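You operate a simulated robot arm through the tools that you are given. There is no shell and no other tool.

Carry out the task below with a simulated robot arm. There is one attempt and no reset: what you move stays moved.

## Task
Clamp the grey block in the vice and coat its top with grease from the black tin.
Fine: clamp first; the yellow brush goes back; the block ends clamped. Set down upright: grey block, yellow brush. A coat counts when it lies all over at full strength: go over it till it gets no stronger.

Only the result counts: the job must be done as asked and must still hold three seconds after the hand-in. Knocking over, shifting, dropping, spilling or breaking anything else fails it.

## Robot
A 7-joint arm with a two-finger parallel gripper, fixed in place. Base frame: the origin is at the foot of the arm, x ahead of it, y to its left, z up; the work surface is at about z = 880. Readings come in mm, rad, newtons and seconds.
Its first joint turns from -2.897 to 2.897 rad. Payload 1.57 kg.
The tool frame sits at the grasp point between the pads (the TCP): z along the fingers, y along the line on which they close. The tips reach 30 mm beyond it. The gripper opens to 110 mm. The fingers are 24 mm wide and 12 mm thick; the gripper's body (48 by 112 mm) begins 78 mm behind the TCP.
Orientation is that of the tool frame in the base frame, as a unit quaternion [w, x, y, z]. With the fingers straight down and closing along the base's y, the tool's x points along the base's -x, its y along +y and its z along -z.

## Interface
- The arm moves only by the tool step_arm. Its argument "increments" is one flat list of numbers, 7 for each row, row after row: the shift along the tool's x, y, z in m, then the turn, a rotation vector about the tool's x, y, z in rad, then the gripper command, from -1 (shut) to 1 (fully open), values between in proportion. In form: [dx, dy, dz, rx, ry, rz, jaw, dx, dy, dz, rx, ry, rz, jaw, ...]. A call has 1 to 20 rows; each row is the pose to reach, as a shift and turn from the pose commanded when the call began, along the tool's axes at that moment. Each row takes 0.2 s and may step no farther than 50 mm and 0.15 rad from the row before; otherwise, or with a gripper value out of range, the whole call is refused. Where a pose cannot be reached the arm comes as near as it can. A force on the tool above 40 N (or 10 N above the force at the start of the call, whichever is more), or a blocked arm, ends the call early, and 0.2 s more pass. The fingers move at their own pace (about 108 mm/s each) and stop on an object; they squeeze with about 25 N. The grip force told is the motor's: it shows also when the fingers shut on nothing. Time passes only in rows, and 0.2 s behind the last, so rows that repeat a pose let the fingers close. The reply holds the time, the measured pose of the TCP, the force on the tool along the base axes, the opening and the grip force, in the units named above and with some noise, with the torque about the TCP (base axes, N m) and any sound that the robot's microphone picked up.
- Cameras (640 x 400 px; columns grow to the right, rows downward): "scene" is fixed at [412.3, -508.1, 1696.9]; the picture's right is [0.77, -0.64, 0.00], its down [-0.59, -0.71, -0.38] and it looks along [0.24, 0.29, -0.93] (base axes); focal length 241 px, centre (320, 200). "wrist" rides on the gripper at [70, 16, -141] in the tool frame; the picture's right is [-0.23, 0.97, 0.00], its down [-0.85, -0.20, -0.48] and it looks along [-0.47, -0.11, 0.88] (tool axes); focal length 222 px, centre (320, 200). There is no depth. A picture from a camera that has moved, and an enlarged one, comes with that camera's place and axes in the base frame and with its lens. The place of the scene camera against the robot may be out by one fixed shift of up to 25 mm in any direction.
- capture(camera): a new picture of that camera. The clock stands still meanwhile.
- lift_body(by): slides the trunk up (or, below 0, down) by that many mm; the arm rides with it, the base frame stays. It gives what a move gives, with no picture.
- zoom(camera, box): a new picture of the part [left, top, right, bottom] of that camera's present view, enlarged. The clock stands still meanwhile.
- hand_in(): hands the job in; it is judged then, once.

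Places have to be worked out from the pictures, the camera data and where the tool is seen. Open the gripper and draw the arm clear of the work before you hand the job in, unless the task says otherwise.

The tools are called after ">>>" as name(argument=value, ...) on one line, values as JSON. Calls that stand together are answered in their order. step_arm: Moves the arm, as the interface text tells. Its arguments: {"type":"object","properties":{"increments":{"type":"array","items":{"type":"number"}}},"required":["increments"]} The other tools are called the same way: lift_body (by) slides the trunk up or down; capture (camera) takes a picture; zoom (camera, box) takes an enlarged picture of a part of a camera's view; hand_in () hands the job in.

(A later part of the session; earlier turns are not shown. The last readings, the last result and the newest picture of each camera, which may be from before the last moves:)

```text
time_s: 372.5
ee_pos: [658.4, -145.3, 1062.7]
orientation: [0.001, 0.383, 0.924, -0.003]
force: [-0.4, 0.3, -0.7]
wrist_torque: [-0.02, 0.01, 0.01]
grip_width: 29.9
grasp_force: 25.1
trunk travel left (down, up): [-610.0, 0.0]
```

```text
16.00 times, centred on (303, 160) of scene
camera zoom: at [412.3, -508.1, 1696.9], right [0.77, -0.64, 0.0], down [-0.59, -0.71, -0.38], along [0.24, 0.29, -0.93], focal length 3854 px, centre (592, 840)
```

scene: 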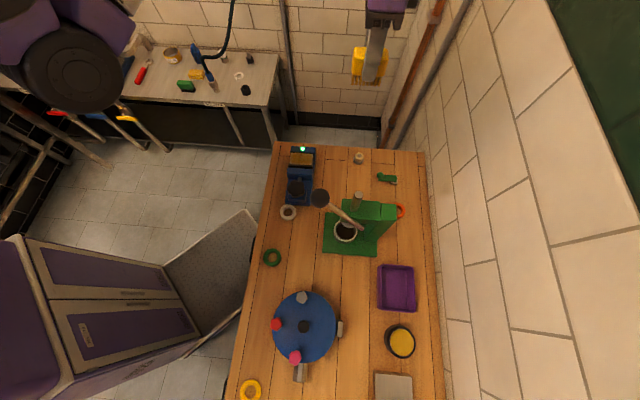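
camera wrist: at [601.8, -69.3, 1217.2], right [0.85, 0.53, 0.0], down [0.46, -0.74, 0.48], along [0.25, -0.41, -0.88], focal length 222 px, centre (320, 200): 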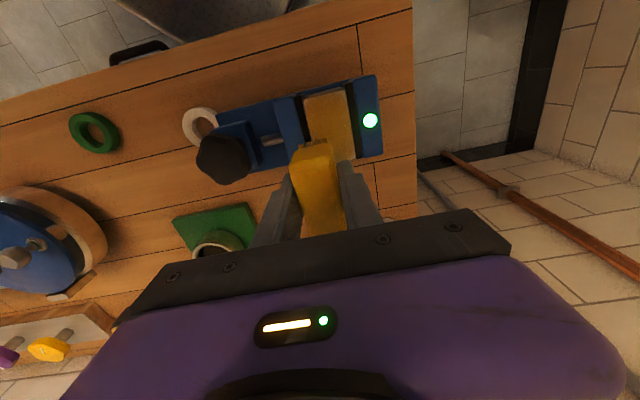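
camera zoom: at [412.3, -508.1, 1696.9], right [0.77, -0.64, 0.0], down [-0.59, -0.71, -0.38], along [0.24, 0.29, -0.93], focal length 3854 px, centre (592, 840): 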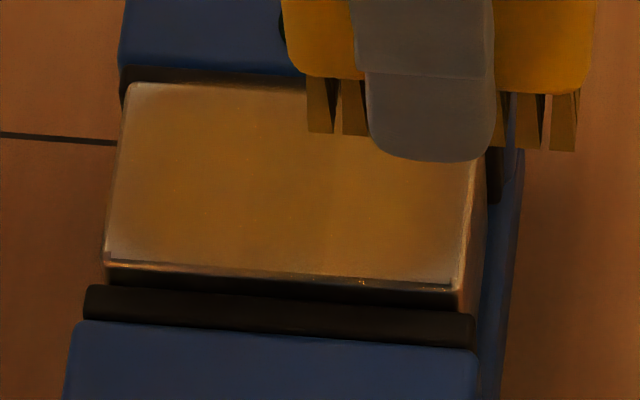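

There may be a slight gain at the stroked corner. With fresh grease on the brush I run full zig-zags with wide overlap (lamp will be restored by the final clamping).

>>> step_arm(increments=[0.0116, 0.0058, 0.03, 0, 0, 0, -1, 0.0116, 0.0058, 0.0577, 0, 0, 0, -1])

>>> step_arm(increments=[0, 0, 0.0008, 0, 0, 0, -1, 0, 0, 0.0016, 0, 0, 0, -1])

>>> step_arm(increments=[0, 0, 0.0008, 0, 0, 0, -1])

>>> step_arm(increments=[0, 0, 0.0006, 0, 0, 0, -1])

```text
time_s: 373.1
ee_pos: [655.5, -132.5, 1004.5]
orientation: [0.003, 0.383, 0.924, -0.002]
force: [-0.7, 0.4, -0.7]
wrist_torque: [0.0, 0.0, -0.02]
grip_width: 29.5
grasp_force: 24.8
trunk travel left (down, up): [-610.0, 0.0]
```

```text
time_s: 373.7
ee_pos: [654.9, -132.9, 1004.2]
orientation: [0.001, 0.383, 0.924, -0.002]
force: [-0.1, -0.7, -1.1]
wrist_torque: [0.02, 0.01, -0.01]
grip_width: 29.5
grasp_force: 25.0
trunk travel left (down, up): [-610.0, 0.0]
```

```text
time_s: 374.1
ee_pos: [654.5, -133.6, 1003.8]
orientation: [0.002, 0.383, 0.924, -0.002]
force: [0.1, -0.1, 3.4]
wrist_torque: [0.07, 0.04, 0.0]
grip_width: 29.3
grasp_force: 25.3
trunk travel left (down, up): [-610.0, 0.0]
```

```text
time_s: 374.5
ee_pos: [653.8, -133.6, 1003.4]
orientation: [0.002, 0.382, 0.924, -0.003]
force: [-0.5, 1.4, 13.0]
wrist_torque: [0.31, 0.2, 0.03]
grip_width: 29.6
grasp_force: 24.8
trunk travel left (down, up): [-610.0, 0.0]
```

>>> step_arm(increments=[0.013, 0, 0, 0, 0, 0, -1, 0.026, 0, 0, 0, 0, 0, -1, 0.039, 0, 0.0001, 0, 0, 0, -1, 0.052, 0, 0.0002, 0, 0, 0, -1, 0.052, 0.007, 0.0003, 0, 0, 0, -1, 0.039, 0.007, 0.0004, 0, 0, 0, -1, 0.026, 0.007, 0.0005, 0, 0, 0, -1, 0.013, 0.007, 0.0006, 0, 0, 0, -1, 0, 0.007, 0.0007, 0, 0, 0, -1, 0, 0.014, 0.0008, 0, 0, 0, -1, 0.013, 0.014, 0.0009, 0, 0, 0, -1, 0.026, 0.014, 0.001, 0, 0, 0, -1, 0.039, 0.014, 0.0011, 0, 0, 0, -1, 0.052, 0.014, 0.0012, 0, 0, 0, -1, 0.052, 0.021, 0.0013, 0, 0, 0, -1, 0.039, 0.021, 0.0014, 0, 0, 0, -1, 0.026, 0.021, 0.0015, 0, 0, 0, -1, 0.013, 0.021, 0.0016, 0, 0, 0, -1, 0, 0.021, 0.0017, 0, 0, 0, -1])

>>> step_arm(increments=[0.013, 0, -0.0003, 0, 0, 0, -1, 0.026, 0, -0.0002, 0, 0, 0, -1, 0.039, 0, -0.0001, 0, 0, 0, -1, 0.052, 0, 0, 0, 0, 0, -1, 0.052, -0.007, 0.0001, 0, 0, 0, -1, 0.039, -0.007, 0.0002, 0, 0, 0, -1, 0.026, -0.007, 0.0003, 0, 0, 0, -1, 0.013, -0.007, 0.0004, 0, 0, 0, -1, 0, -0.007, 0.0005, 0, 0, 0, -1, 0, -0.014, 0.0006, 0, 0, 0, -1, 0.013, -0.014, 0.0007, 0, 0, 0, -1, 0.026, -0.014, 0.0008, 0, 0, 0, -1, 0.039, -0.014, 0.0009, 0, 0, 0, -1, 0.052, -0.014, 0.001, 0, 0, 0, -1, 0.052, -0.021, 0.0011, 0, 0, 0, -1, 0.039, -0.021, 0.0012, 0, 0, 0, -1, 0.026, -0.021, 0.0013, 0, 0, 0, -1, 0.013, -0.021, 0.0014, 0, 0, 0, -1, 0, -0.021, 0.0015, 0, 0, 0, -1])

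>>> step_arm(increments=[0, 0, -0.006, 0, 0, 0, -1, -0.025, 0.008, -0.03, 0, 0, 0, -1, -0.05, 0.008, -0.055, 0, 0, 0, -1])

>>> zoom(camera="wrist", box=[260, 20, 380, 130])

>>> zoom(camera="scene", box=[288, 148, 318, 172])

```text
time_s: 378.5
ee_pos: [667.4, -119.0, 1000.6]
orientation: [0.002, 0.383, 0.924, -0.001]
force: [-2.8, 3.3, 11.5]
wrist_torque: [0.37, 0.28, 0.04]
grip_width: 29.8
grasp_force: 24.8
trunk travel left (down, up): [-610.0, 0.0]
```

```text
time_s: 382.5
ee_pos: [653.9, -133.9, 998.5]
orientation: [0.002, 0.382, 0.924, -0.002]
force: [-3.1, 3.3, 13.7]
wrist_torque: [0.25, 0.15, -0.05]
grip_width: 29.6
grasp_force: 24.8
trunk travel left (down, up): [-610.0, 0.0]
```

```text
time_s: 383.3
ee_pos: [694.7, -161.5, 1054.4]
orientation: [0.001, 0.383, 0.924, -0.002]
force: [-0.8, 0.0, -1.6]
wrist_torque: [-0.03, 0.01, 0.03]
grip_width: 29.6
grasp_force: 24.9
trunk travel left (down, up): [-610.0, 0.0]
```

```text
3.64 times, centred on (320, 75) of wrist
camera zoom: at [657.4, -100.1, 1194.1], right [0.85, 0.53, 0.0], down [0.46, -0.74, 0.48], along [0.25, -0.41, -0.88], focal length 808 px, centre (320, 654)
```

zoom: 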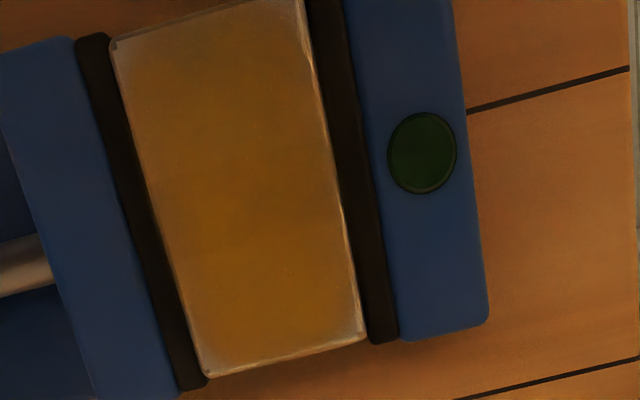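

```text
16.00 times, centred on (303, 160) of scene
camera zoom: at [412.3, -508.1, 1696.9], right [0.77, -0.64, 0.0], down [-0.59, -0.71, -0.38], along [0.24, 0.29, -0.93], focal length 3854 px, centre (592, 840)
```

zoom: 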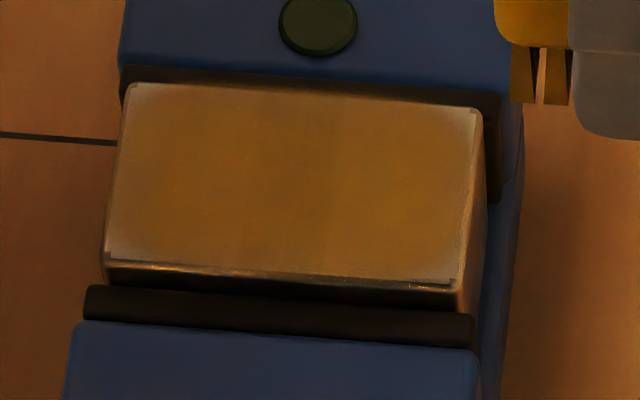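

No change at all from this pass. Either it is saturated or grease only counts while clamped. I'll test that directly: park the brush, re-clamp, and then make very light strokes on one weak corner with the lamp on.

>>> step_arm(increments=[-0.022, -0.018, 0, 0, 0, 0, -1, -0.044, -0.037, 0, 0, 0, 0, -1, -0.0598, -0.0592, 0, 0, 0, 0, -1, -0.0598, -0.0592, 0.04, 0, 0, 0, -1, -0.0598, -0.0592, 0.08, 0, 0, 0, -1, -0.0598, -0.0592, 0.115, 0, 0, 0, -1, -0.0598, -0.0592, 0.13, 0, 0, 0, -1])

>>> step_arm(increments=[0, 0, 0.0015, 0, 0, 0, -1, 0, 0, 0.003, 0, 0, 0, -1])

>>> step_arm(increments=[0, 0, 0.001, 0, 0, 0, -1, 0, 0, 0.002, 0, 0, 0, -1])

>>> step_arm(increments=[0, 0, 0.001, 0, 0, 0, -1])

```text
time_s: 384.9
ee_pos: [694.4, -247.7, 924.7]
orientation: [0.003, 0.383, 0.924, -0.002]
force: [0.3, 0.1, -0.1]
wrist_torque: [-0.02, -0.02, 0.01]
grip_width: 30.1
grasp_force: 25.6
trunk travel left (down, up): [-610.0, 0.0]
```

```text
time_s: 385.5
ee_pos: [695.5, -247.9, 921.1]
orientation: [0.002, 0.383, 0.924, -0.002]
force: [0.6, -0.1, -0.6]
wrist_torque: [-0.03, -0.01, 0.02]
grip_width: 29.4
grasp_force: 24.8
trunk travel left (down, up): [-610.0, 0.0]
```

```text
time_s: 386.1
ee_pos: [694.6, -246.8, 918.9]
orientation: [0.002, 0.382, 0.924, -0.001]
force: [-1.2, 0.3, 0.0]
wrist_torque: [0.0, -0.04, 0.02]
grip_width: 29.5
grasp_force: 25.1
trunk travel left (down, up): [-610.0, 0.0]
```

```text
time_s: 386.5
ee_pos: [695.2, -247.5, 919.6]
orientation: [0.002, 0.383, 0.924, -0.002]
force: [-1.9, 2.6, 11.7]
wrist_torque: [0.04, -0.11, 0.0]
grip_width: 29.7
grasp_force: 24.7
trunk travel left (down, up): [-610.0, 0.0]
```

>>> step_arm(increments=[0, 0, -0.001, 0, 0, 0, -1, 0, 0, -0.001, 0, 0, 0, -0.3, 0, 0, -0.001, 0, 0, 0, 0.1, 0, 0, -0.001, 0, 0, 0, 0.2, 0, 0, -0.015, 0, 0, 0, 0.2, 0, 0, -0.04, 0, 0, 0, 0.2, 0, 0, -0.08, 0, 0, 0, 0.2, 0, 0, -0.12, 0, 0, 0, 0.2, 0, 0, -0.16, 0, 0, 0, 0.4, 0, 0, -0.198, 0, 0, 0, 1])

>>> step_arm(increments=[0.01, -0.004, 0, 0, 0, -0.117, 1, 0.02, -0.008, 0, 0, 0, -0.234, 1, 0.03, -0.012, 0, 0, 0, -0.351, 1, 0.04, -0.016, 0, 0, 0, -0.468, 1, 0.05, -0.02, 0, 0, 0, -0.585, 1, 0.06, -0.025, 0, 0, 0, -0.702, 1, 0.07, -0.03, 0, 0, 0, -0.819, 1, 0.08, -0.035, 0, 0, 0, -0.936, 1, 0.09, -0.04, 0, 0, 0, -1.053, 1, 0.1, -0.045, 0, 0, 0, -1.17, 1, 0.11, -0.05, 0, 0, 0, -1.287, 1, 0.118, -0.054, 0, 0, 0, -1.404, 1, 0.126, -0.058, 0, 0, 0, -1.521, 1, 0.132, -0.063, 0, 0, 0, -1.638, 1, 0.1372, -0.0665, 0, 0, 0, -1.725, 1])

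>>> zoom(camera="wrist", box=[240, 60, 400, 210])

```text
time_s: 388.7
ee_pos: [694.3, -246.5, 1116.8]
orientation: [0.002, 0.383, 0.924, -0.002]
force: [-0.7, 0.1, 0.6]
wrist_torque: [0.0, 0.0, -0.01]
grip_width: 109.9
grasp_force: 0.1
trunk travel left (down, up): [-610.0, 0.0]
```

```text
time_s: 391.9
ee_pos: [551.2, -196.6, 1116.4]
orientation: [-0.001, -0.453, 0.892, -0.002]
force: [0.1, 0.1, 0.4]
wrist_torque: [0.02, 0.03, 0.0]
grip_width: 109.9
grasp_force: 0.1
trunk travel left (down, up): [-610.0, 0.0]
```

```text
2.67 times, centred on (320, 135) of wrist
camera zoom: at [496.2, -242.2, 1256.2], right [-0.65, 0.76, 0.0], down [0.66, 0.58, 0.48], along [0.36, 0.31, -0.88], focal length 592 px, centre (320, 373)
```

zoom: 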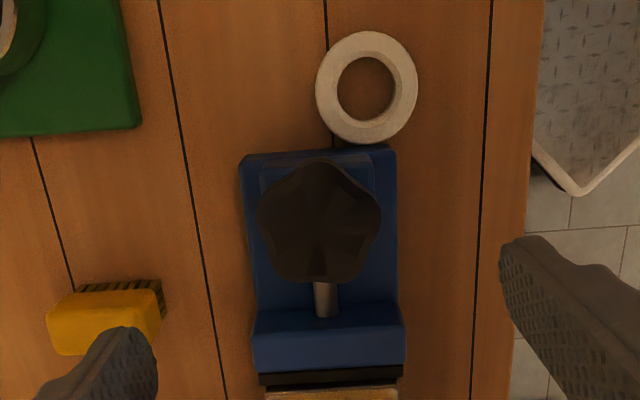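

>>> step_arm(increments=[0.001, -0.001, 0.04, 0, 0, 0, 1, 0.001, -0.001, 0.08, 0, 0, 0, 1, 0.001, -0.001, 0.115, 0, 0, 0, 1, 0.001, -0.001, 0.129, 0, 0, 0, 1, 0.001, -0.001, 0.129, 0, 0, 0, 0.3, 0.001, -0.001, 0.129, 0, 0, 0, -1, 0.001, -0.001, 0.129, 0, 0, 0, -1, 0.001, -0.001, 0.129, 0, 0, 0, -1])

>>> step_arm(increments=[0, 0, 0, 0, 0, 0.04, -1, 0, 0, 0, 0, 0, 0.08, -1])

>>> step_arm(increments=[0, 0, 0, 0, 0, 0.03, -1, 0, 0, 0, 0, 0, 0.06, -1])

>>> zoom(camera="scene", box=[265, 130, 345, 215])

```text
time_s: 393.7
ee_pos: [550.7, -198.6, 986.3]
orientation: [-0.001, -0.452, 0.892, -0.002]
force: [-0.9, 0.3, -6.8]
wrist_torque: [0.1, 0.03, 0.04]
grip_width: 55.8
grasp_force: 45.0
trunk travel left (down, up): [-610.0, 0.0]
```

```text
time_s: 394.3
ee_pos: [552.0, -199.0, 986.7]
orientation: [-0.001, -0.418, 0.909, 0.0]
force: [-1.7, -1.8, -15.8]
wrist_torque: [0.07, 0.47, 1.58]
grip_width: 56.7
grasp_force: 44.8
trunk travel left (down, up): [-610.0, 0.0]
```

```text
time_s: 394.9
ee_pos: [551.3, -198.2, 986.8]
orientation: [-0.001, -0.39, 0.921, -0.002]
force: [-4.5, 2.9, -9.7]
wrist_torque: [0.1, 0.3, 1.31]
grip_width: 57.6
grasp_force: 44.9
trunk travel left (down, up): [-610.0, 0.0]
```

```text
4.71 times, centred on (305, 172) of scene
camera zoom: at [412.3, -508.1, 1696.9], right [0.77, -0.64, 0.0], down [-0.59, -0.71, -0.38], along [0.24, 0.29, -0.93], focal length 1133 px, centre (391, 329)
```

zoom: 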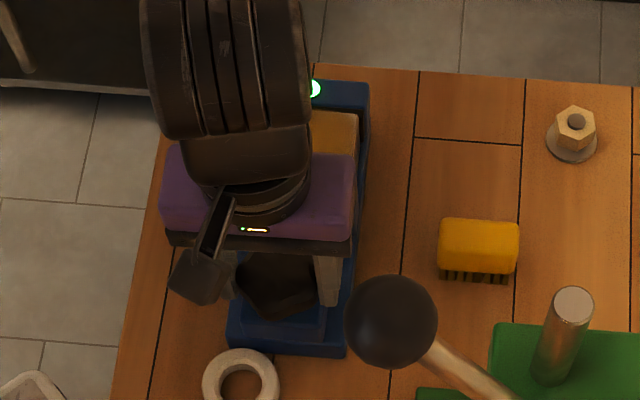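

>>> step_arm(increments=[0, 0, 0, 0, 0, 0, 0.2, 0, 0, 0, 0, 0, 0, 1, 0, 0, 0, 0, 0, 0, 1, 0, 0, -0.03, 0, 0, 0, 1, 0, 0, -0.07, 0, 0, 0, 1, 0, 0, -0.11, 0, 0, 0, 1, 0, 0, -0.132, 0, 0, 0, 1])

>>> step_arm(increments=[-0.0043, -0.0092, 0, 0, 0, 0.106, 1, -0.0086, -0.0183, 0, 0, 0, 0.211, 1, -0.013, -0.0275, 0, 0, 0, 0.317, 0.5, -0.0173, -0.0366, 0, 0, 0, 0.423, 0.3, -0.0216, -0.0458, 0, 0, 0, 0.529, 0.3, -0.0259, -0.0549, 0, 0, 0, 0.634, 0.3, -0.0302, -0.0641, 0, 0, 0, 0.74, 0.3, -0.0346, -0.0732, 0, 0, 0, 0.846, 0.3, -0.0389, -0.0824, 0, 0, 0, 0.952, 0.3, -0.0432, -0.0915, 0, 0, 0, 1.057, 0.3, -0.0475, -0.1007, 0, 0, 0, 1.163, 0.3, -0.0518, -0.1098, 0, 0, 0, 1.269, 0.3, -0.0562, -0.119, 0, 0, 0, 1.375, 0.3, -0.0605, -0.1281, 0, 0, 0, 1.48, 0.3, -0.0648, -0.1373, 0, 0, 0, 1.586, 0.3])

>>> zoom(camera="wrist", box=[250, 70, 390, 190])

>>> zoom(camera="scene", box=[288, 148, 318, 172])

```text
time_s: 396.5
ee_pos: [551.3, -198.4, 1119.5]
orientation: [0.0, -0.389, 0.921, -0.002]
force: [-0.3, 0.4, -0.7]
wrist_torque: [-0.02, -0.01, 0.04]
grip_width: 109.8
grasp_force: 0.0
trunk travel left (down, up): [-610.0, 0.0]
```

```text
time_s: 399.7
ee_pos: [695.1, -247.5, 1120.7]
orientation: [0.002, 0.384, 0.923, -0.003]
force: [-1.5, -0.2, -0.4]
wrist_torque: [0.01, -0.02, 0.06]
grip_width: 71.5
grasp_force: 0.1
trunk travel left (down, up): [-610.0, 0.0]
```

```text
3.33 times, centred on (320, 130) of wrist
camera zoom: at [656.5, -185.2, 1259.9], right [0.85, 0.53, 0.0], down [0.46, -0.74, 0.48], along [0.25, -0.41, -0.88], focal length 740 px, centre (320, 433)
```

zoom: 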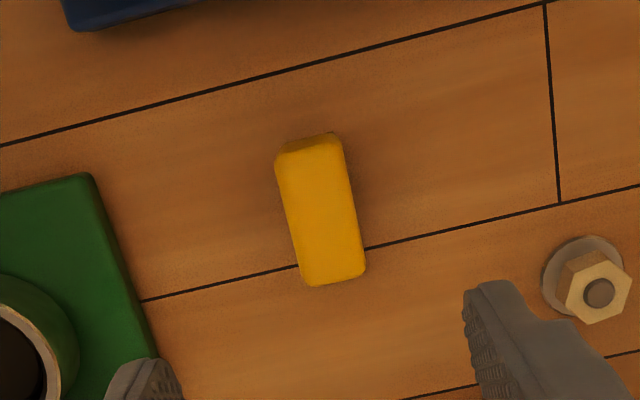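

```text
16.00 times, centred on (303, 160) of scene
camera zoom: at [412.3, -508.1, 1696.9], right [0.77, -0.64, 0.0], down [-0.59, -0.71, -0.38], along [0.24, 0.29, -0.93], focal length 3854 px, centre (592, 840)
```

zoom: 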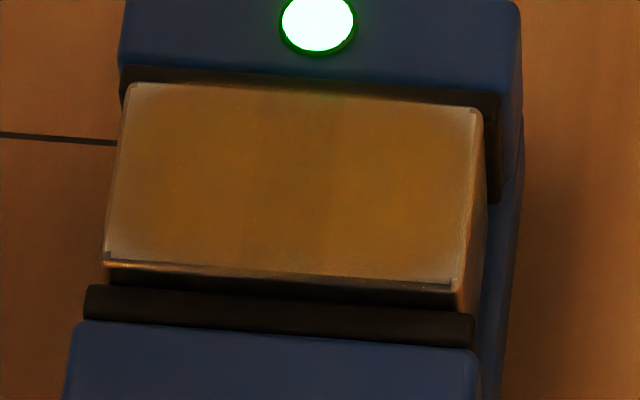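

Lamp on; this is the baseline picture. I regrasp the brush and go to the +L / fixed-jaw corner for very light strokes.

>>> step_arm(increments=[0, 0, 0.04, 0, 0, 0, 0.3, 0, 0, 0.08, 0, 0, 0, 0.3, 0, 0, 0.12, 0, 0, 0, 0.3, 0, 0, 0.155, 0, 0, 0, 0.3, 0, 0, 0.18, 0, 0, 0, 0.3, 0, 0, 0.1905, 0, 0, 0, 0.3, 0, 0, 0.1905, 0, 0, 0, 0, 0, 0, 0.1905, 0, 0, 0, -1, 0, 0, 0.1905, 0, 0, 0, -1, 0, 0, 0.1905, 0, 0, 0, -1])

>>> step_arm(increments=[0, 0, -0.002, 0, 0, 0, -1, 0, 0, -0.006, 0, 0, 0, -1, 0, 0, -0.014, 0, 0, 0, -1, 0, 0, -0.028, 0, 0, 0, -1, 0, 0, -0.045, 0, 0, 0, -1, 0, 0, -0.065, 0, 0, 0, -1, 0, 0, -0.09, 0, 0, 0, -1, 0, 0, -0.12, 0, 0, 0, -1, 0, 0, -0.15, 0, 0, 0, -1])

>>> step_arm(increments=[0.038, 0.018, 0, 0, 0, 0, -1, 0.076, 0.035, 0, 0, 0, 0, -1, 0.114, 0.052, 0, 0, 0, 0, -1, 0.1557, 0.0703, 0, 0, 0, 0, -1, 0.1557, 0.0703, 0.035, 0, 0, 0, -1, 0.1557, 0.0703, 0.06, 0, 0, 0, -1, 0.1557, 0.0703, 0.0675, 0, 0, 0, -1])

>>> step_arm(increments=[0, 0, 0.0008, 0, 0, 0, -1, 0, 0, 0.0014, 0, 0, 0, -1])

>>> step_arm(increments=[0, 0, 0.0005, 0, 0, 0, -1])

```text
time_s: 401.9
ee_pos: [694.7, -248.5, 928.6]
orientation: [0.002, 0.384, 0.923, -0.002]
force: [0.5, -1.1, -0.3]
wrist_torque: [-0.03, -0.02, -0.02]
grip_width: 29.8
grasp_force: 25.1
trunk travel left (down, up): [-610.0, 0.0]
```

```text
time_s: 403.9
ee_pos: [694.9, -247.2, 1079.8]
orientation: [0.001, 0.383, 0.924, -0.002]
force: [0.0, -0.5, -1.3]
wrist_torque: [-0.02, -0.03, 0.02]
grip_width: 29.5
grasp_force: 24.9
trunk travel left (down, up): [-610.0, 0.0]
```

```text
time_s: 405.5
ee_pos: [634.2, -87.8, 1010.1]
orientation: [0.002, 0.384, 0.923, -0.002]
force: [0.2, -0.7, -0.9]
wrist_torque: [0.04, 0.0, -0.01]
grip_width: 29.5
grasp_force: 24.8
trunk travel left (down, up): [-610.0, 0.0]
```

```text
time_s: 406.1
ee_pos: [632.9, -87.7, 1007.9]
orientation: [0.001, 0.384, 0.923, -0.003]
force: [-0.2, 0.2, -0.8]
wrist_torque: [-0.03, -0.02, -0.02]
grip_width: 29.5
grasp_force: 24.2
trunk travel left (down, up): [-610.0, 0.0]
```

```text
time_s: 406.5
ee_pos: [634.3, -87.1, 1009.1]
orientation: [0.001, 0.384, 0.923, -0.002]
force: [-0.2, 0.4, 0.6]
wrist_torque: [0.01, -0.02, -0.02]
grip_width: 29.6
grasp_force: 24.7
trunk travel left (down, up): [-610.0, 0.0]
```

Just touching (~1.5 N). Slow light strokes here, then check lamp and coat.

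>>> step_arm(increments=[-0.003, 0, 0.0001, 0, 0, 0, -1, -0.006, 0, 0.0001, 0, 0, 0, -1, -0.009, 0, 0.0001, 0, 0, 0, -1, -0.012, 0, 0.0001, 0, 0, 0, -1, -0.009, 0, 0.0001, 0, 0, 0, -1, -0.006, 0, 0.0001, 0, 0, 0, -1, -0.003, 0, 0.0001, 0, 0, 0, -1, 0, 0, 0.0001, 0, 0, 0, -1])

>>> zoom(camera="wrist", box=[240, 70, 420, 230])

```text
time_s: 408.3
ee_pos: [634.0, -88.3, 1009.6]
orientation: [0.002, 0.382, 0.924, -0.002]
force: [-0.3, 0.0, -1.5]
wrist_torque: [-0.01, -0.02, 0.01]
grip_width: 29.5
grasp_force: 25.1
trunk travel left (down, up): [-610.0, 0.0]
```

```text
2.50 times, centred on (330, 150) of wrist
camera zoom: at [596.1, -25.6, 1148.7], right [0.85, 0.53, 0.0], down [0.46, -0.74, 0.48], along [0.25, -0.41, -0.88], focal length 555 px, centre (295, 325)
```

zoom: 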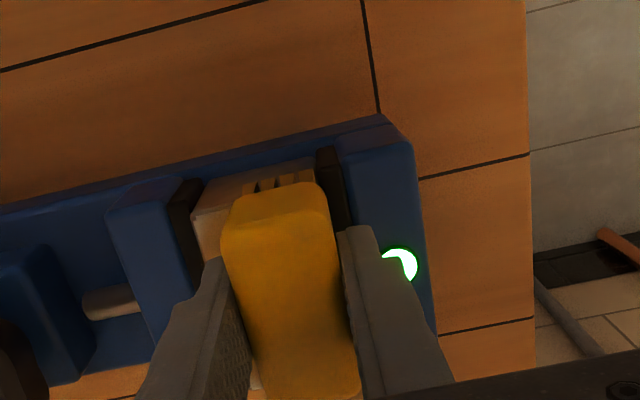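

Lamp stays on. Again with slightly more pressure.

>>> step_arm(increments=[0, 0, 0.0004, 0, 0, 0, -1])

>>> step_arm(increments=[-0.003, 0, 0.0001, 0, 0, 0, -1, -0.006, 0, 0.0001, 0, 0, 0, -1, -0.009, 0, 0.0001, 0, 0, 0, -1, -0.012, 0, 0.0001, 0, 0, 0, -1, -0.009, 0, 0.0001, 0, 0, 0, -1, -0.006, 0, 0.0001, 0, 0, 0, -1, -0.003, 0, 0.0001, 0, 0, 0, -1, 0, 0, 0.0001, 0, 0, 0, -1])

>>> zoom(camera="wrist", box=[240, 70, 420, 230])

```text
time_s: 408.7
ee_pos: [634.3, -88.4, 1009.1]
orientation: [0.001, 0.383, 0.924, -0.001]
force: [-0.7, 0.2, 2.4]
wrist_torque: [0.07, 0.0, 0.03]
grip_width: 29.5
grasp_force: 25.6
trunk travel left (down, up): [-610.0, 0.0]
```

```text
time_s: 410.5
ee_pos: [635.2, -88.3, 1008.2]
orientation: [0.001, 0.384, 0.924, -0.002]
force: [4.0, -3.3, 11.5]
wrist_torque: [-0.03, -0.16, -0.04]
grip_width: 29.3
grasp_force: 25.0
trunk travel left (down, up): [-610.0, 0.0]
```

```text
2.50 times, centred on (330, 150) of wrist
camera zoom: at [596.7, -26.3, 1148.4], right [0.85, 0.53, 0.0], down [0.46, -0.74, 0.48], along [0.25, -0.41, -0.88], focal length 555 px, centre (295, 325)
```

zoom: 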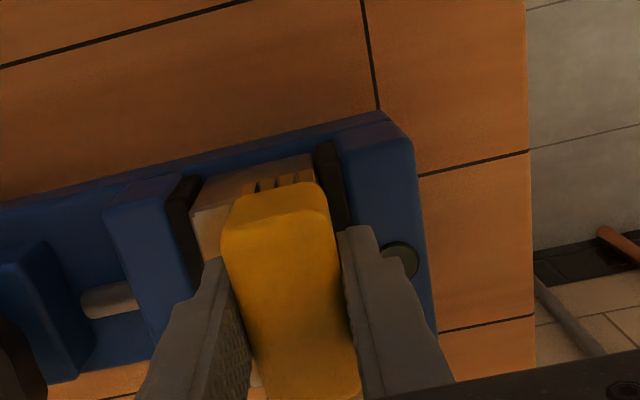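

The lamp went off when the +L-ward stroke built up force. I look at whether that corner gained.

>>> step_arm(increments=[0, 0, -0.006, 0, 0, 0, -1, -0.03, -0.01, -0.03, 0, 0, 0, -1, -0.066, -0.016, -0.055, 0, 0, 0, -1, -0.11, -0.016, -0.055, 0, 0, 0, -1])

>>> zoom(camera="wrist", box=[260, 20, 380, 130])

>>> zoom(camera="scene", box=[288, 148, 318, 172])

```text
time_s: 411.5
ee_pos: [701.9, -177.4, 1065.1]
orientation: [0.001, 0.383, 0.924, -0.002]
force: [0.2, 0.3, -0.8]
wrist_torque: [-0.03, -0.01, 0.01]
grip_width: 29.5
grasp_force: 25.1
trunk travel left (down, up): [-610.0, 0.0]
```

```text
3.64 times, centred on (320, 75) of wrist
camera zoom: at [663.0, -114.3, 1203.8], right [0.85, 0.53, 0.0], down [0.46, -0.74, 0.48], along [0.25, -0.41, -0.88], focal length 808 px, centre (320, 654)
```

zoom: 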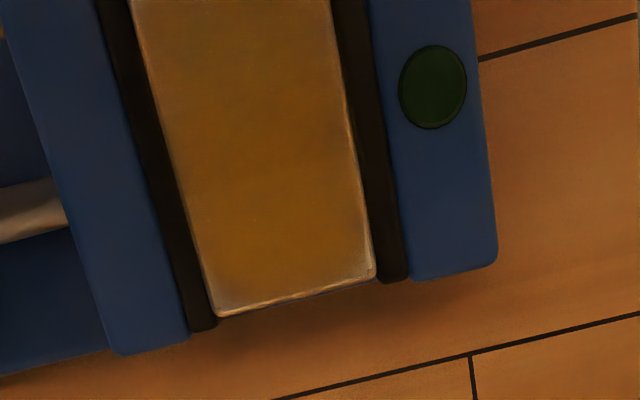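

```text
16.00 times, centred on (303, 160) of scene
camera zoom: at [412.3, -508.1, 1696.9], right [0.77, -0.64, 0.0], down [-0.59, -0.71, -0.38], along [0.24, 0.29, -0.93], focal length 3854 px, centre (592, 840)
```

zoom: 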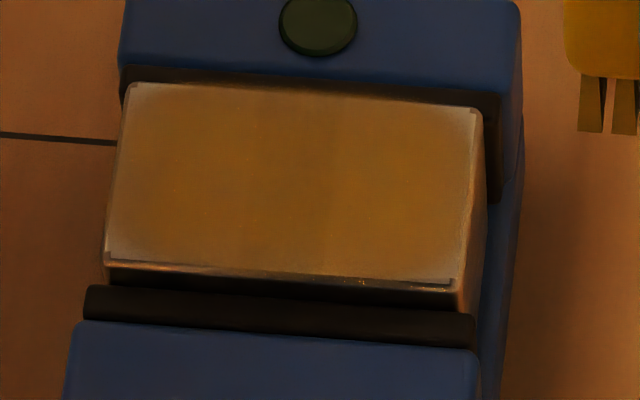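

Even with fresh grease and the lamp on, this corner no longer changes: the coat gets no stronger. So I now return the brush to its original place along the route used at first. First up and inward.

>>> step_arm(increments=[0.0079, -0.0102, -0.034, 0, 0, 0, -1, 0.0158, -0.0203, -0.068, 0, 0, 0, -1, 0.0236, -0.0305, -0.102, 0, 0, 0, -1, 0.0315, -0.0407, -0.136, 0, 0, 0, -1, 0.0394, -0.0508, -0.17, 0, 0, 0, -1, 0.0473, -0.061, -0.204, 0, 0, 0, -1, 0.0551, -0.0711, -0.238, 0, 0, 0, -1, 0.063, -0.0813, -0.273, 0, 0, 0, -1, 0.077, -0.115, -0.273, 0, 0, 0.0, -1, 0.091, -0.149, -0.273, 0, 0, 0.0, -1, 0.1048, -0.1824, -0.273, 0, 0, 0.014, -1])

>>> capture(camera="scene")

```text
time_s: 413.9
ee_pos: [498.7, -228.8, 1336.0]
orientation: [0.002, 0.39, 0.921, -0.003]
force: [1.0, 0.0, -1.1]
wrist_torque: [-0.02, -0.01, -0.01]
grip_width: 29.6
grasp_force: 24.8
trunk travel left (down, up): [-610.0, 0.0]
```

```text
taken
```

scene: 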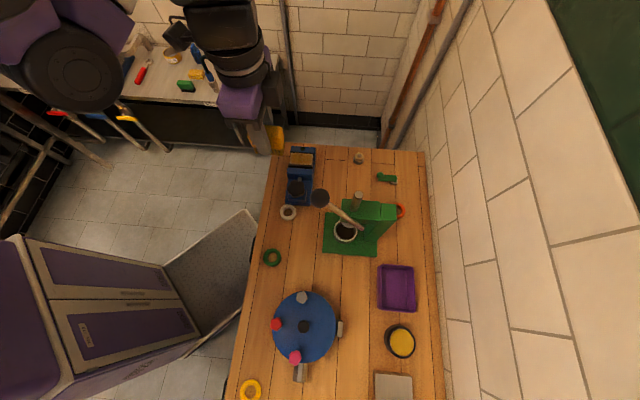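

>>> step_arm(increments=[-0.0078, -0.0364, 0.003, 0, 0, 0, -1, -0.0157, -0.0729, 0.006, 0, 0, 0, -1, -0.0235, -0.1093, 0.008, 0, 0, 0, -1, -0.0314, -0.1458, 0.011, 0, 0, 0, -1, -0.0392, -0.1822, 0.014, 0, 0, 0, -1, -0.047, -0.2186, 0.017, 0, 0, 0, -1, -0.0549, -0.2551, 0.02, 0, 0, 0, -1, -0.0627, -0.2915, 0.022, 0, 0, 0, -1, -0.0706, -0.328, 0.025, 0, 0, 0, -1, -0.0784, -0.3644, 0.028, 0, 0, 0, -1])

>>> capture(camera="wrist")

>>> zoom(camera="scene", box=[0, 0, 440, 400])

```text
time_s: 416.1
ee_pos: [290.5, -540.9, 1310.6]
orientation: [0.002, 0.389, 0.921, -0.002]
force: [0.8, 0.3, -0.7]
wrist_torque: [-0.03, 0.03, -0.01]
grip_width: 29.9
grasp_force: 25.0
trunk travel left (down, up): [-610.0, 0.0]
```

```text
taken
camera wrist: at [253.8, -478.0, 1450.1], right [0.86, 0.52, 0.0], down [0.45, -0.75, 0.48], along [0.25, -0.41, -0.88], focal length 222 px, centre (320, 200)
```

wrist: 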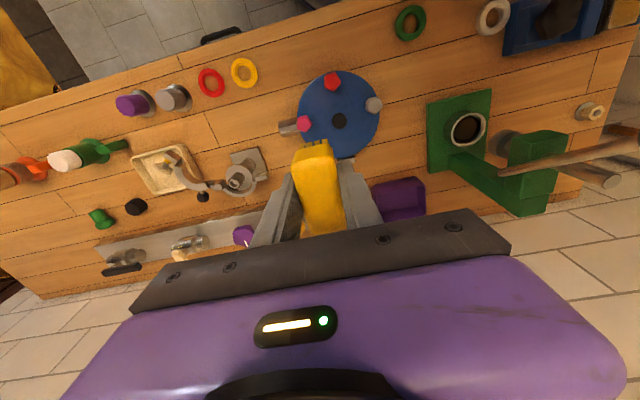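

```text
1.00 times, centred on (220, 200) of scene (not enlarged: the box is as wide or as high as the picture)
camera zoom: at [412.3, -508.1, 1696.9], right [0.77, -0.64, 0.0], down [-0.59, -0.71, -0.38], along [0.24, 0.29, -0.93], focal length 241 px, centre (420, 200)
```

zoom: 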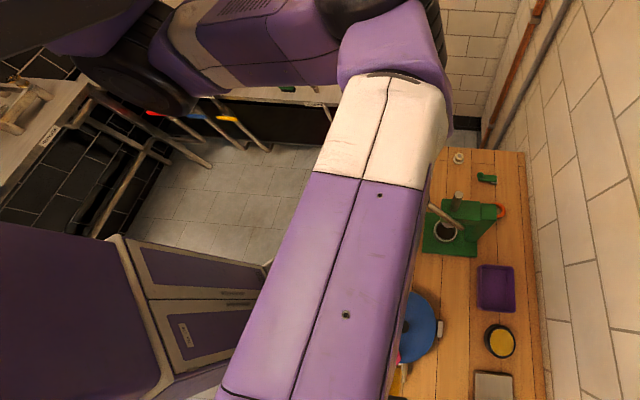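

Now down to above the brush's original place.

>>> step_arm(increments=[-0.017, -0.0087, 0.026, 0, 0, 0, -1, -0.034, -0.0174, 0.052, 0, 0, 0, -1, -0.051, -0.0261, 0.078, 0, 0, 0, -1, -0.068, -0.0349, 0.104, 0, 0, 0, -1, -0.085, -0.0436, 0.13, 0, 0, 0, -1, -0.102, -0.0523, 0.156, 0, 0, 0, -1, -0.1186, -0.061, 0.18, 0, 0, 0, -1])

>>> zoom(camera="scene", box=[140, 60, 480, 360])

>>> capture(camera="wrist")

```text
time_s: 417.7
ee_pos: [331.5, -669.4, 1130.7]
orientation: [0.001, 0.389, 0.921, -0.002]
force: [-1.0, -1.0, -1.0]
wrist_torque: [-0.01, 0.01, -0.03]
grip_width: 29.3
grasp_force: 25.2
trunk travel left (down, up): [-610.0, 0.0]
```

```text
1.33 times, centred on (310, 210) of scene
camera zoom: at [412.3, -508.1, 1696.9], right [0.77, -0.64, 0.0], down [-0.59, -0.71, -0.38], along [0.24, 0.29, -0.93], focal length 321 px, centre (333, 187)
```

zoom: 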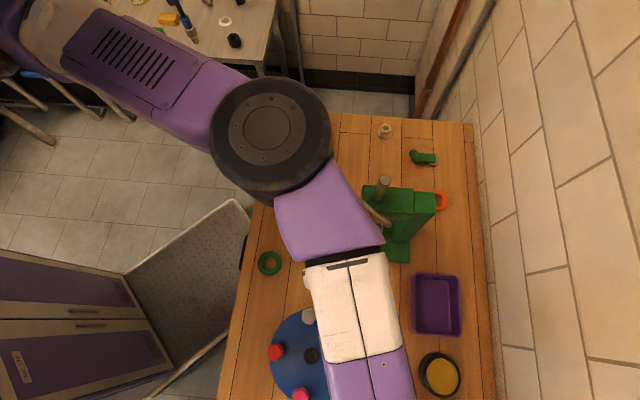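

```text
taken
camera wrist: at [293.4, -606.5, 1270.7], right [0.86, 0.52, 0.0], down [0.45, -0.75, 0.48], along [0.25, -0.41, -0.88], focal length 222 px, centre (320, 200)
```

wrist: 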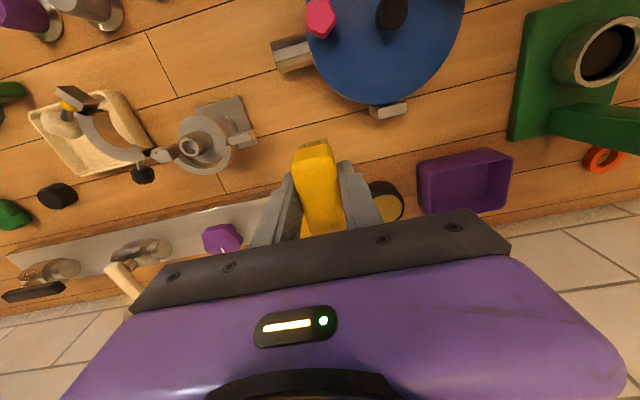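

The elbow is near the ball horizontally but higher; the same descent was safe at the first pick-up. I go to z≈1030 and compare with that earlier view.

>>> step_arm(increments=[0.001, 0.0005, 0.035, 0, 0, 0, -1, 0.002, 0.0005, 0.07, 0, 0, 0, -1, 0.002, 0.0005, 0.1, 0, 0, 0, -1])

>>> capture(camera="scene")

>>> zoom(camera="scene", box=[220, 130, 420, 290])

```text
time_s: 418.5
ee_pos: [328.6, -667.6, 1030.5]
orientation: [0.002, 0.39, 0.921, -0.002]
force: [-0.3, -0.1, -0.6]
wrist_torque: [-0.03, 0.0, -0.01]
grip_width: 29.6
grasp_force: 25.0
trunk travel left (down, up): [-610.0, 0.0]
```

```text
taken
```

scene: 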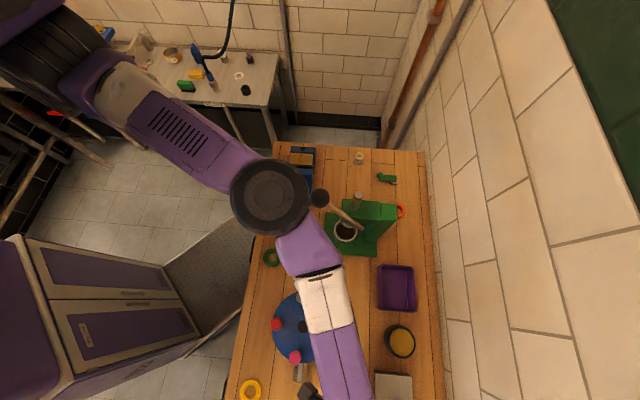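

```text
2.50 times, centred on (320, 210) of scene
camera zoom: at [412.3, -508.1, 1696.9], right [0.77, -0.64, 0.0], down [-0.59, -0.71, -0.38], along [0.24, 0.29, -0.93], focal length 602 px, centre (320, 175)
```

zoom: 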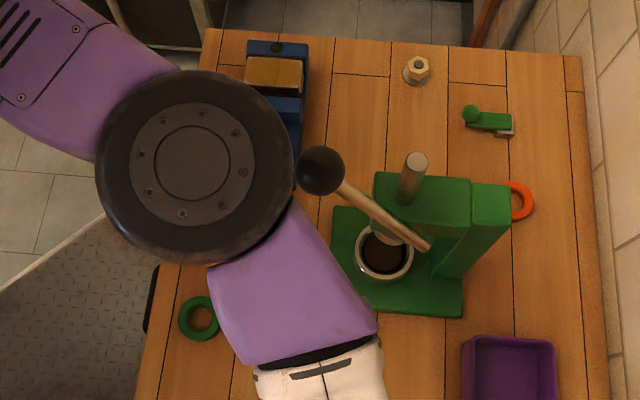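

Same posture as at the first pick-up. I descend to z≈940 and check.

>>> step_arm(increments=[0, 0, 0.03, 0, 0, 0, -1, 0, 0, 0.06, 0, 0, 0, -1, 0, 0, 0.09, 0, 0, 0, -1])

>>> zoom(camera="scene", box=[220, 130, 420, 290])

>>> zoom(camera="wrist", box=[220, 80, 420, 240])

```text
time_s: 419.3
ee_pos: [329.2, -667.9, 941.5]
orientation: [0.002, 0.39, 0.921, -0.003]
force: [0.4, -0.4, -1.0]
wrist_torque: [0.01, 0.04, 0.03]
grip_width: 29.4
grasp_force: 25.0
trunk travel left (down, up): [-610.0, 0.0]
```

```text
2.50 times, centred on (320, 210) of scene
camera zoom: at [412.3, -508.1, 1696.9], right [0.77, -0.64, 0.0], down [-0.59, -0.71, -0.38], along [0.24, 0.29, -0.93], focal length 602 px, centre (320, 175)
```

zoom: 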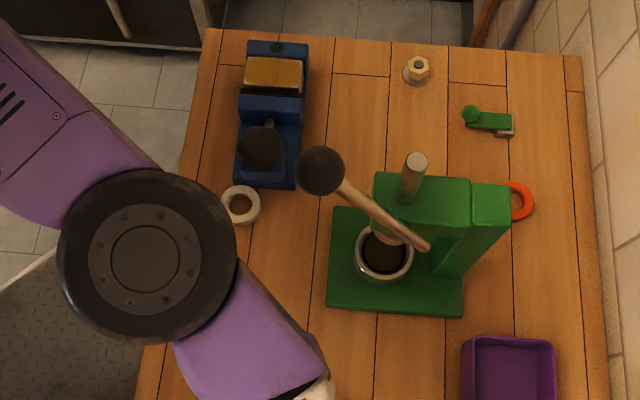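

```text
2.50 times, centred on (320, 160) of wrist
camera zoom: at [292.1, -605.3, 1081.2], right [0.86, 0.52, 0.0], down [0.45, -0.75, 0.48], along [0.25, -0.42, -0.88], focal length 555 px, centre (320, 300)
```

zoom: 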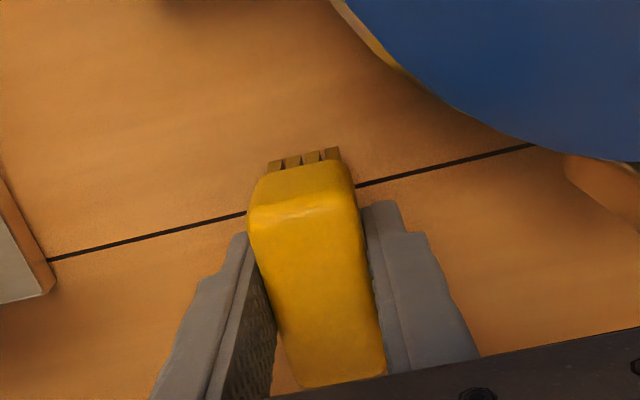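

The elbow is well clear here. Comparing with the original view, the brush now sits ~5–6 mm further forward in the grip, so I shift the TCP accordingly and lower to contact.

>>> step_arm(increments=[0.0028, -0.0005, 0.004, 0, 0, 0, -1, 0.0055, -0.001, 0.008, 0, 0, 0, -1])

>>> step_arm(increments=[0, 0, 0.0015, 0, 0, 0, -1, 0, 0, 0.003, 0, 0, 0, -1])

>>> step_arm(increments=[0, 0, 0.001, 0, 0, 0, -1, 0, 0, 0.002, 0, 0, 0, -1])

>>> zoom(camera="wrist", box=[220, 80, 420, 240])

```text
time_s: 419.9
ee_pos: [325.0, -663.5, 932.5]
orientation: [0.001, 0.388, 0.921, -0.002]
force: [0.5, -0.6, -2.1]
wrist_torque: [-0.02, 0.03, 0.01]
grip_width: 29.6
grasp_force: 25.4
trunk travel left (down, up): [-610.0, 0.0]
```

```text
time_s: 420.5
ee_pos: [324.3, -665.6, 929.8]
orientation: [0.001, 0.39, 0.921, -0.001]
force: [0.4, 0.1, 0.1]
wrist_torque: [0.03, 0.01, -0.02]
grip_width: 29.6
grasp_force: 24.8
trunk travel left (down, up): [-610.0, 0.0]
```

```text
time_s: 421.1
ee_pos: [323.6, -664.5, 928.4]
orientation: [0.001, 0.389, 0.921, -0.003]
force: [0.7, 3.6, 7.9]
wrist_torque: [0.12, -0.15, 0.04]
grip_width: 29.4
grasp_force: 24.8
trunk travel left (down, up): [-610.0, 0.0]
```

```text
2.50 times, centred on (320, 160) of wrist
camera zoom: at [287.1, -602.3, 1068.2], right [0.86, 0.52, 0.0], down [0.45, -0.75, 0.48], along [0.25, -0.41, -0.88], focal length 555 px, centre (320, 300)
```

zoom: 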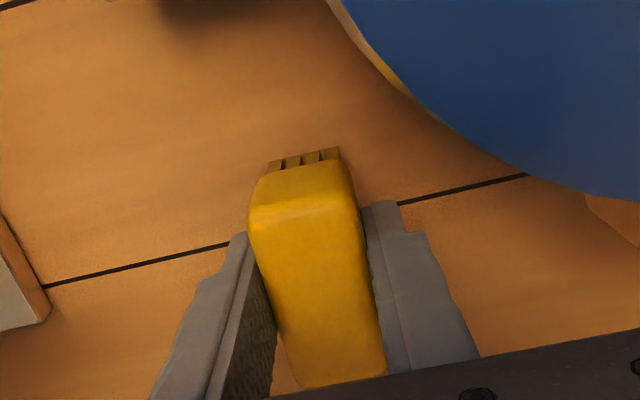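

The brush's position relative to the plank joint matches the original within about a millimetre. I release it and rise straight up.

>>> step_arm(increments=[0, 0, -0.0006, 0, 0, 0, -1, 0, 0, -0.0006, 0, 0, 0, -0.35, 0, 0, -0.0006, 0, 0, 0, 0.0, 0, 0, -0.0006, 0, 0, 0, 0.2, 0, 0, -0.0006, 0, 0, 0, 0.3, 0, 0, -0.015, 0, 0, 0, 0.3, 0, 0, -0.04, 0, 0, 0, 0.3, 0, 0, -0.08, 0, 0, 0, 0.3, 0, 0, -0.12, 0, 0, 0, 0.3])

>>> zoom(camera="wrist", box=[240, 70, 400, 220])

>>> zoom(camera="scene", box=[220, 130, 420, 290])

```text
time_s: 423.1
ee_pos: [322.5, -662.4, 1048.5]
orientation: [0.003, 0.39, 0.921, -0.002]
force: [1.0, -0.4, -0.3]
wrist_torque: [0.0, 0.03, -0.01]
grip_width: 71.2
grasp_force: 0.1
trunk travel left (down, up): [-610.0, 0.0]
```

```text
2.67 times, centred on (320, 145) of wrist
camera zoom: at [286.2, -601.2, 1187.5], right [0.86, 0.52, 0.0], down [0.45, -0.75, 0.48], along [0.25, -0.41, -0.88], focal length 592 px, centre (320, 347)
```

zoom: 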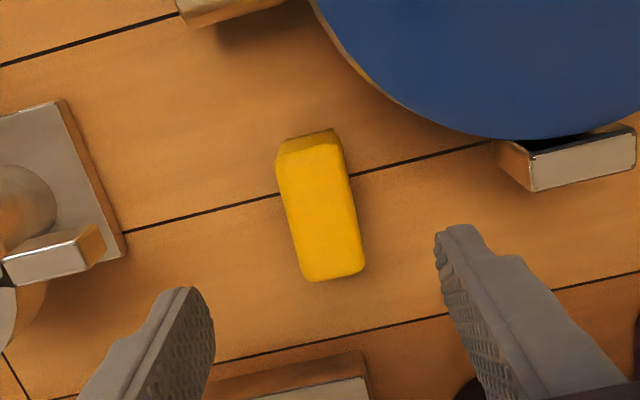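

```text
2.50 times, centred on (320, 210) of scene
camera zoom: at [412.3, -508.1, 1696.9], right [0.77, -0.64, 0.0], down [-0.59, -0.71, -0.38], along [0.24, 0.29, -0.93], focal length 602 px, centre (320, 175)
```

zoom: 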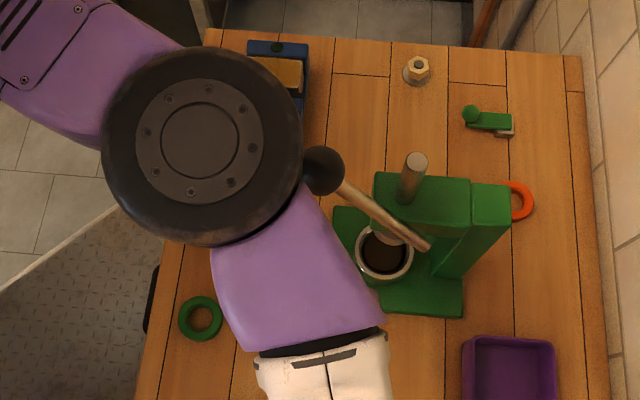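

The brush stands upright in its place. Now I go back the same way to the vice for the final clamping.

>>> step_arm(increments=[0.005, 0.003, -0.032, 0, 0, 0, 1, 0.015, 0.009, -0.064, 0, 0, 0, 1, 0.03, 0.0175, -0.097, 0, 0, 0, 1, 0.046, 0.0265, -0.129, 0, 0, 0, 1, 0.062, 0.036, -0.162, 0, 0, 0, 1, 0.078, 0.045, -0.194, 0, 0, 0, 1, 0.094, 0.0545, -0.227, 0, 0, 0, 1, 0.1091, 0.0633, -0.2595, 0, 0, 0, 1])

>>> step_arm(increments=[0.0065, 0.0304, -0.0023, 0, 0, -0.145, 1, 0.0131, 0.0607, -0.0047, 0, 0, -0.29, 1, 0.0197, 0.0911, -0.007, 0, 0, -0.435, 1, 0.0262, 0.1215, -0.0093, 0, 0, -0.58, 1, 0.0328, 0.1518, -0.0117, 0, 0, -0.725, 1, 0.0393, 0.1822, -0.014, 0, 0, -0.87, 1, 0.0459, 0.2126, -0.0163, 0, 0, -1.015, 1, 0.0524, 0.2429, -0.0187, 0, 0, -1.16, 1, 0.059, 0.2733, -0.021, 0, 0, -1.305, 1, 0.0655, 0.3037, -0.0233, 0, 0, -1.45, 1, 0.0721, 0.334, -0.0257, 0, 0, -1.595, 1, 0.0786, 0.3644, -0.028, 0, 0, -1.74, 1])

>>> capture(camera="scene")

```text
time_s: 424.9
ee_pos: [292.2, -538.8, 1306.5]
orientation: [0.002, 0.39, 0.921, -0.002]
force: [0.2, -0.1, -0.7]
wrist_torque: [0.05, 0.0, -0.02]
grip_width: 110.1
grasp_force: 0.1
trunk travel left (down, up): [-610.0, 0.0]
```

```text
time_s: 427.5
ee_pos: [501.1, -230.3, 1333.3]
orientation: [0.0, -0.454, 0.891, -0.003]
force: [0.8, -0.3, 0.4]
wrist_torque: [0.02, -0.03, 0.01]
grip_width: 110.0
grasp_force: 0.1
trunk travel left (down, up): [-610.0, 0.0]
```

```text
taken
```

scene: 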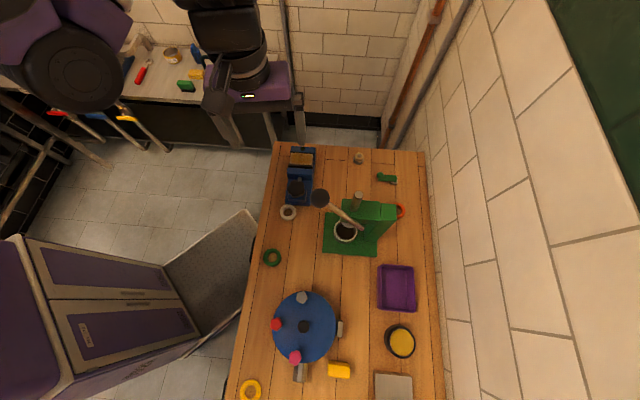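

I compare the brush, carousel and tin with the initial zooms.

>>> zoom(camera="scene", box=[260, 280, 360, 390])

>>> zoom(camera="scene", box=[350, 300, 450, 400])

>>> zoom(camera="scene", box=[310, 170, 410, 260])

>>> zoom(camera="scene", box=[288, 148, 318, 172])

```text
3.64 times, centred on (310, 335) of scene
camera zoom: at [412.3, -508.1, 1696.9], right [0.77, -0.64, 0.0], down [-0.59, -0.71, -0.38], along [0.24, 0.29, -0.93], focal length 876 px, centre (356, -291)
```

zoom: 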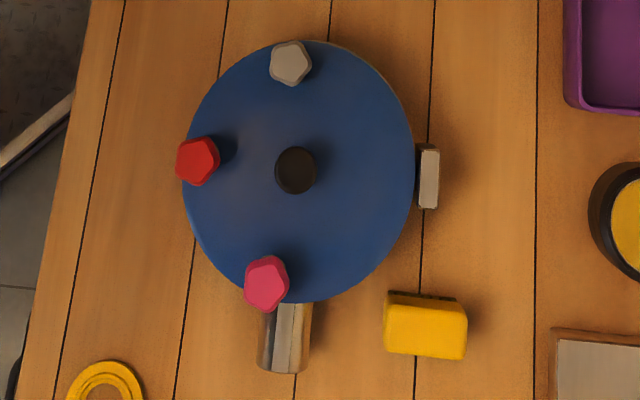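

```text
4.00 times, centred on (400, 350) of scene
camera zoom: at [412.3, -508.1, 1696.9], right [0.77, -0.64, 0.0], down [-0.59, -0.71, -0.38], along [0.24, 0.29, -0.93], focal length 963 px, centre (0, -400)
```

zoom: 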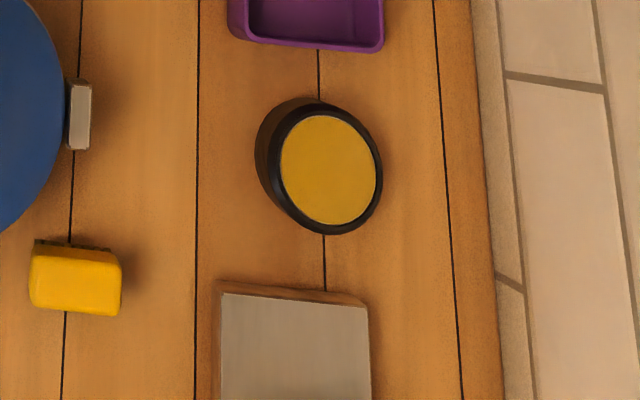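

```text
4.44 times, centred on (360, 215) of scene
camera zoom: at [412.3, -508.1, 1696.9], right [0.77, -0.64, 0.0], down [-0.59, -0.71, -0.38], along [0.24, 0.29, -0.93], focal length 1070 px, centre (142, 133)
```

zoom: 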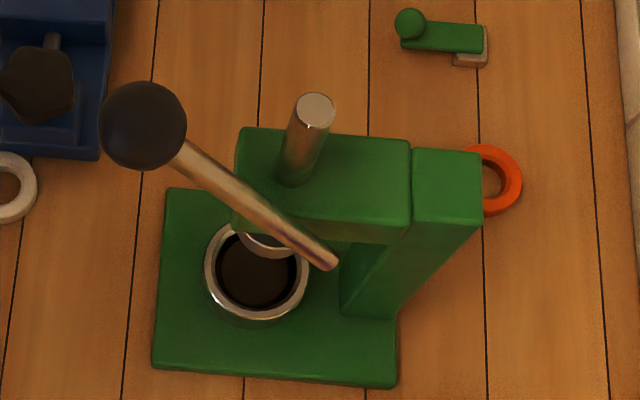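

```text
16.00 times, centred on (303, 160) of scene
camera zoom: at [412.3, -508.1, 1696.9], right [0.77, -0.64, 0.0], down [-0.59, -0.71, -0.38], along [0.24, 0.29, -0.93], focal length 3854 px, centre (592, 840)
```

zoom: 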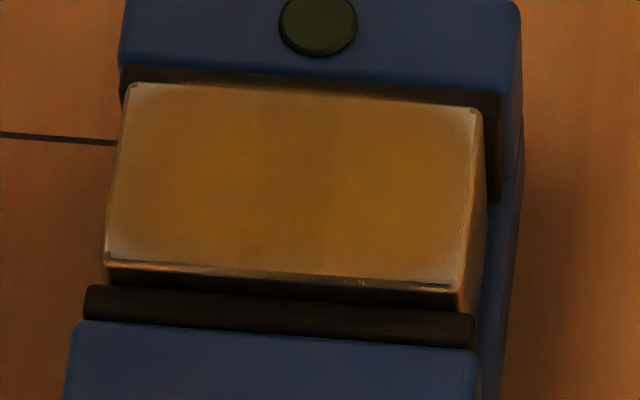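

Brush, tin and carousel match the initial pictures within ~2 mm; only the press lever ball is ~5 mm off, which I'll fix afterwards. Now the final clamping: descend to the knob.

>>> step_arm(increments=[-0.0139, -0.0054, 0.036, 0, 0, 0, 1, -0.0279, -0.0107, 0.072, 0, 0, 0, 1, -0.0418, -0.0161, 0.108, 0, 0, 0, 1, -0.0557, -0.0214, 0.144, 0, 0, 0, 1, -0.0557, -0.0214, 0.18, 0, 0, 0, 1, -0.0557, -0.0214, 0.216, 0, 0, 0, 1])

>>> zoom(camera="wrist", box=[240, 60, 400, 210])

```text
time_s: 428.9
ee_pos: [549.6, -199.5, 1117.7]
orientation: [-0.001, -0.452, 0.892, -0.002]
force: [0.8, 0.2, -0.2]
wrist_torque: [-0.06, -0.01, 0.03]
grip_width: 110.2
grasp_force: 0.0
trunk travel left (down, up): [-610.0, 0.0]
```

```text
2.67 times, centred on (320, 135) of wrist
camera zoom: at [494.8, -244.0, 1258.0], right [-0.65, 0.76, 0.0], down [0.67, 0.57, 0.48], along [0.36, 0.31, -0.88], focal length 592 px, centre (320, 373)
```

zoom: 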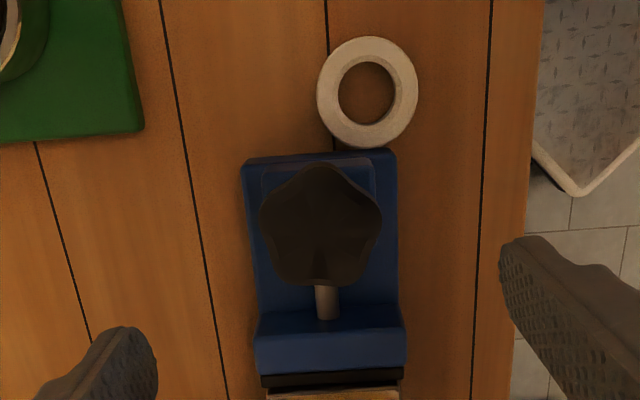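

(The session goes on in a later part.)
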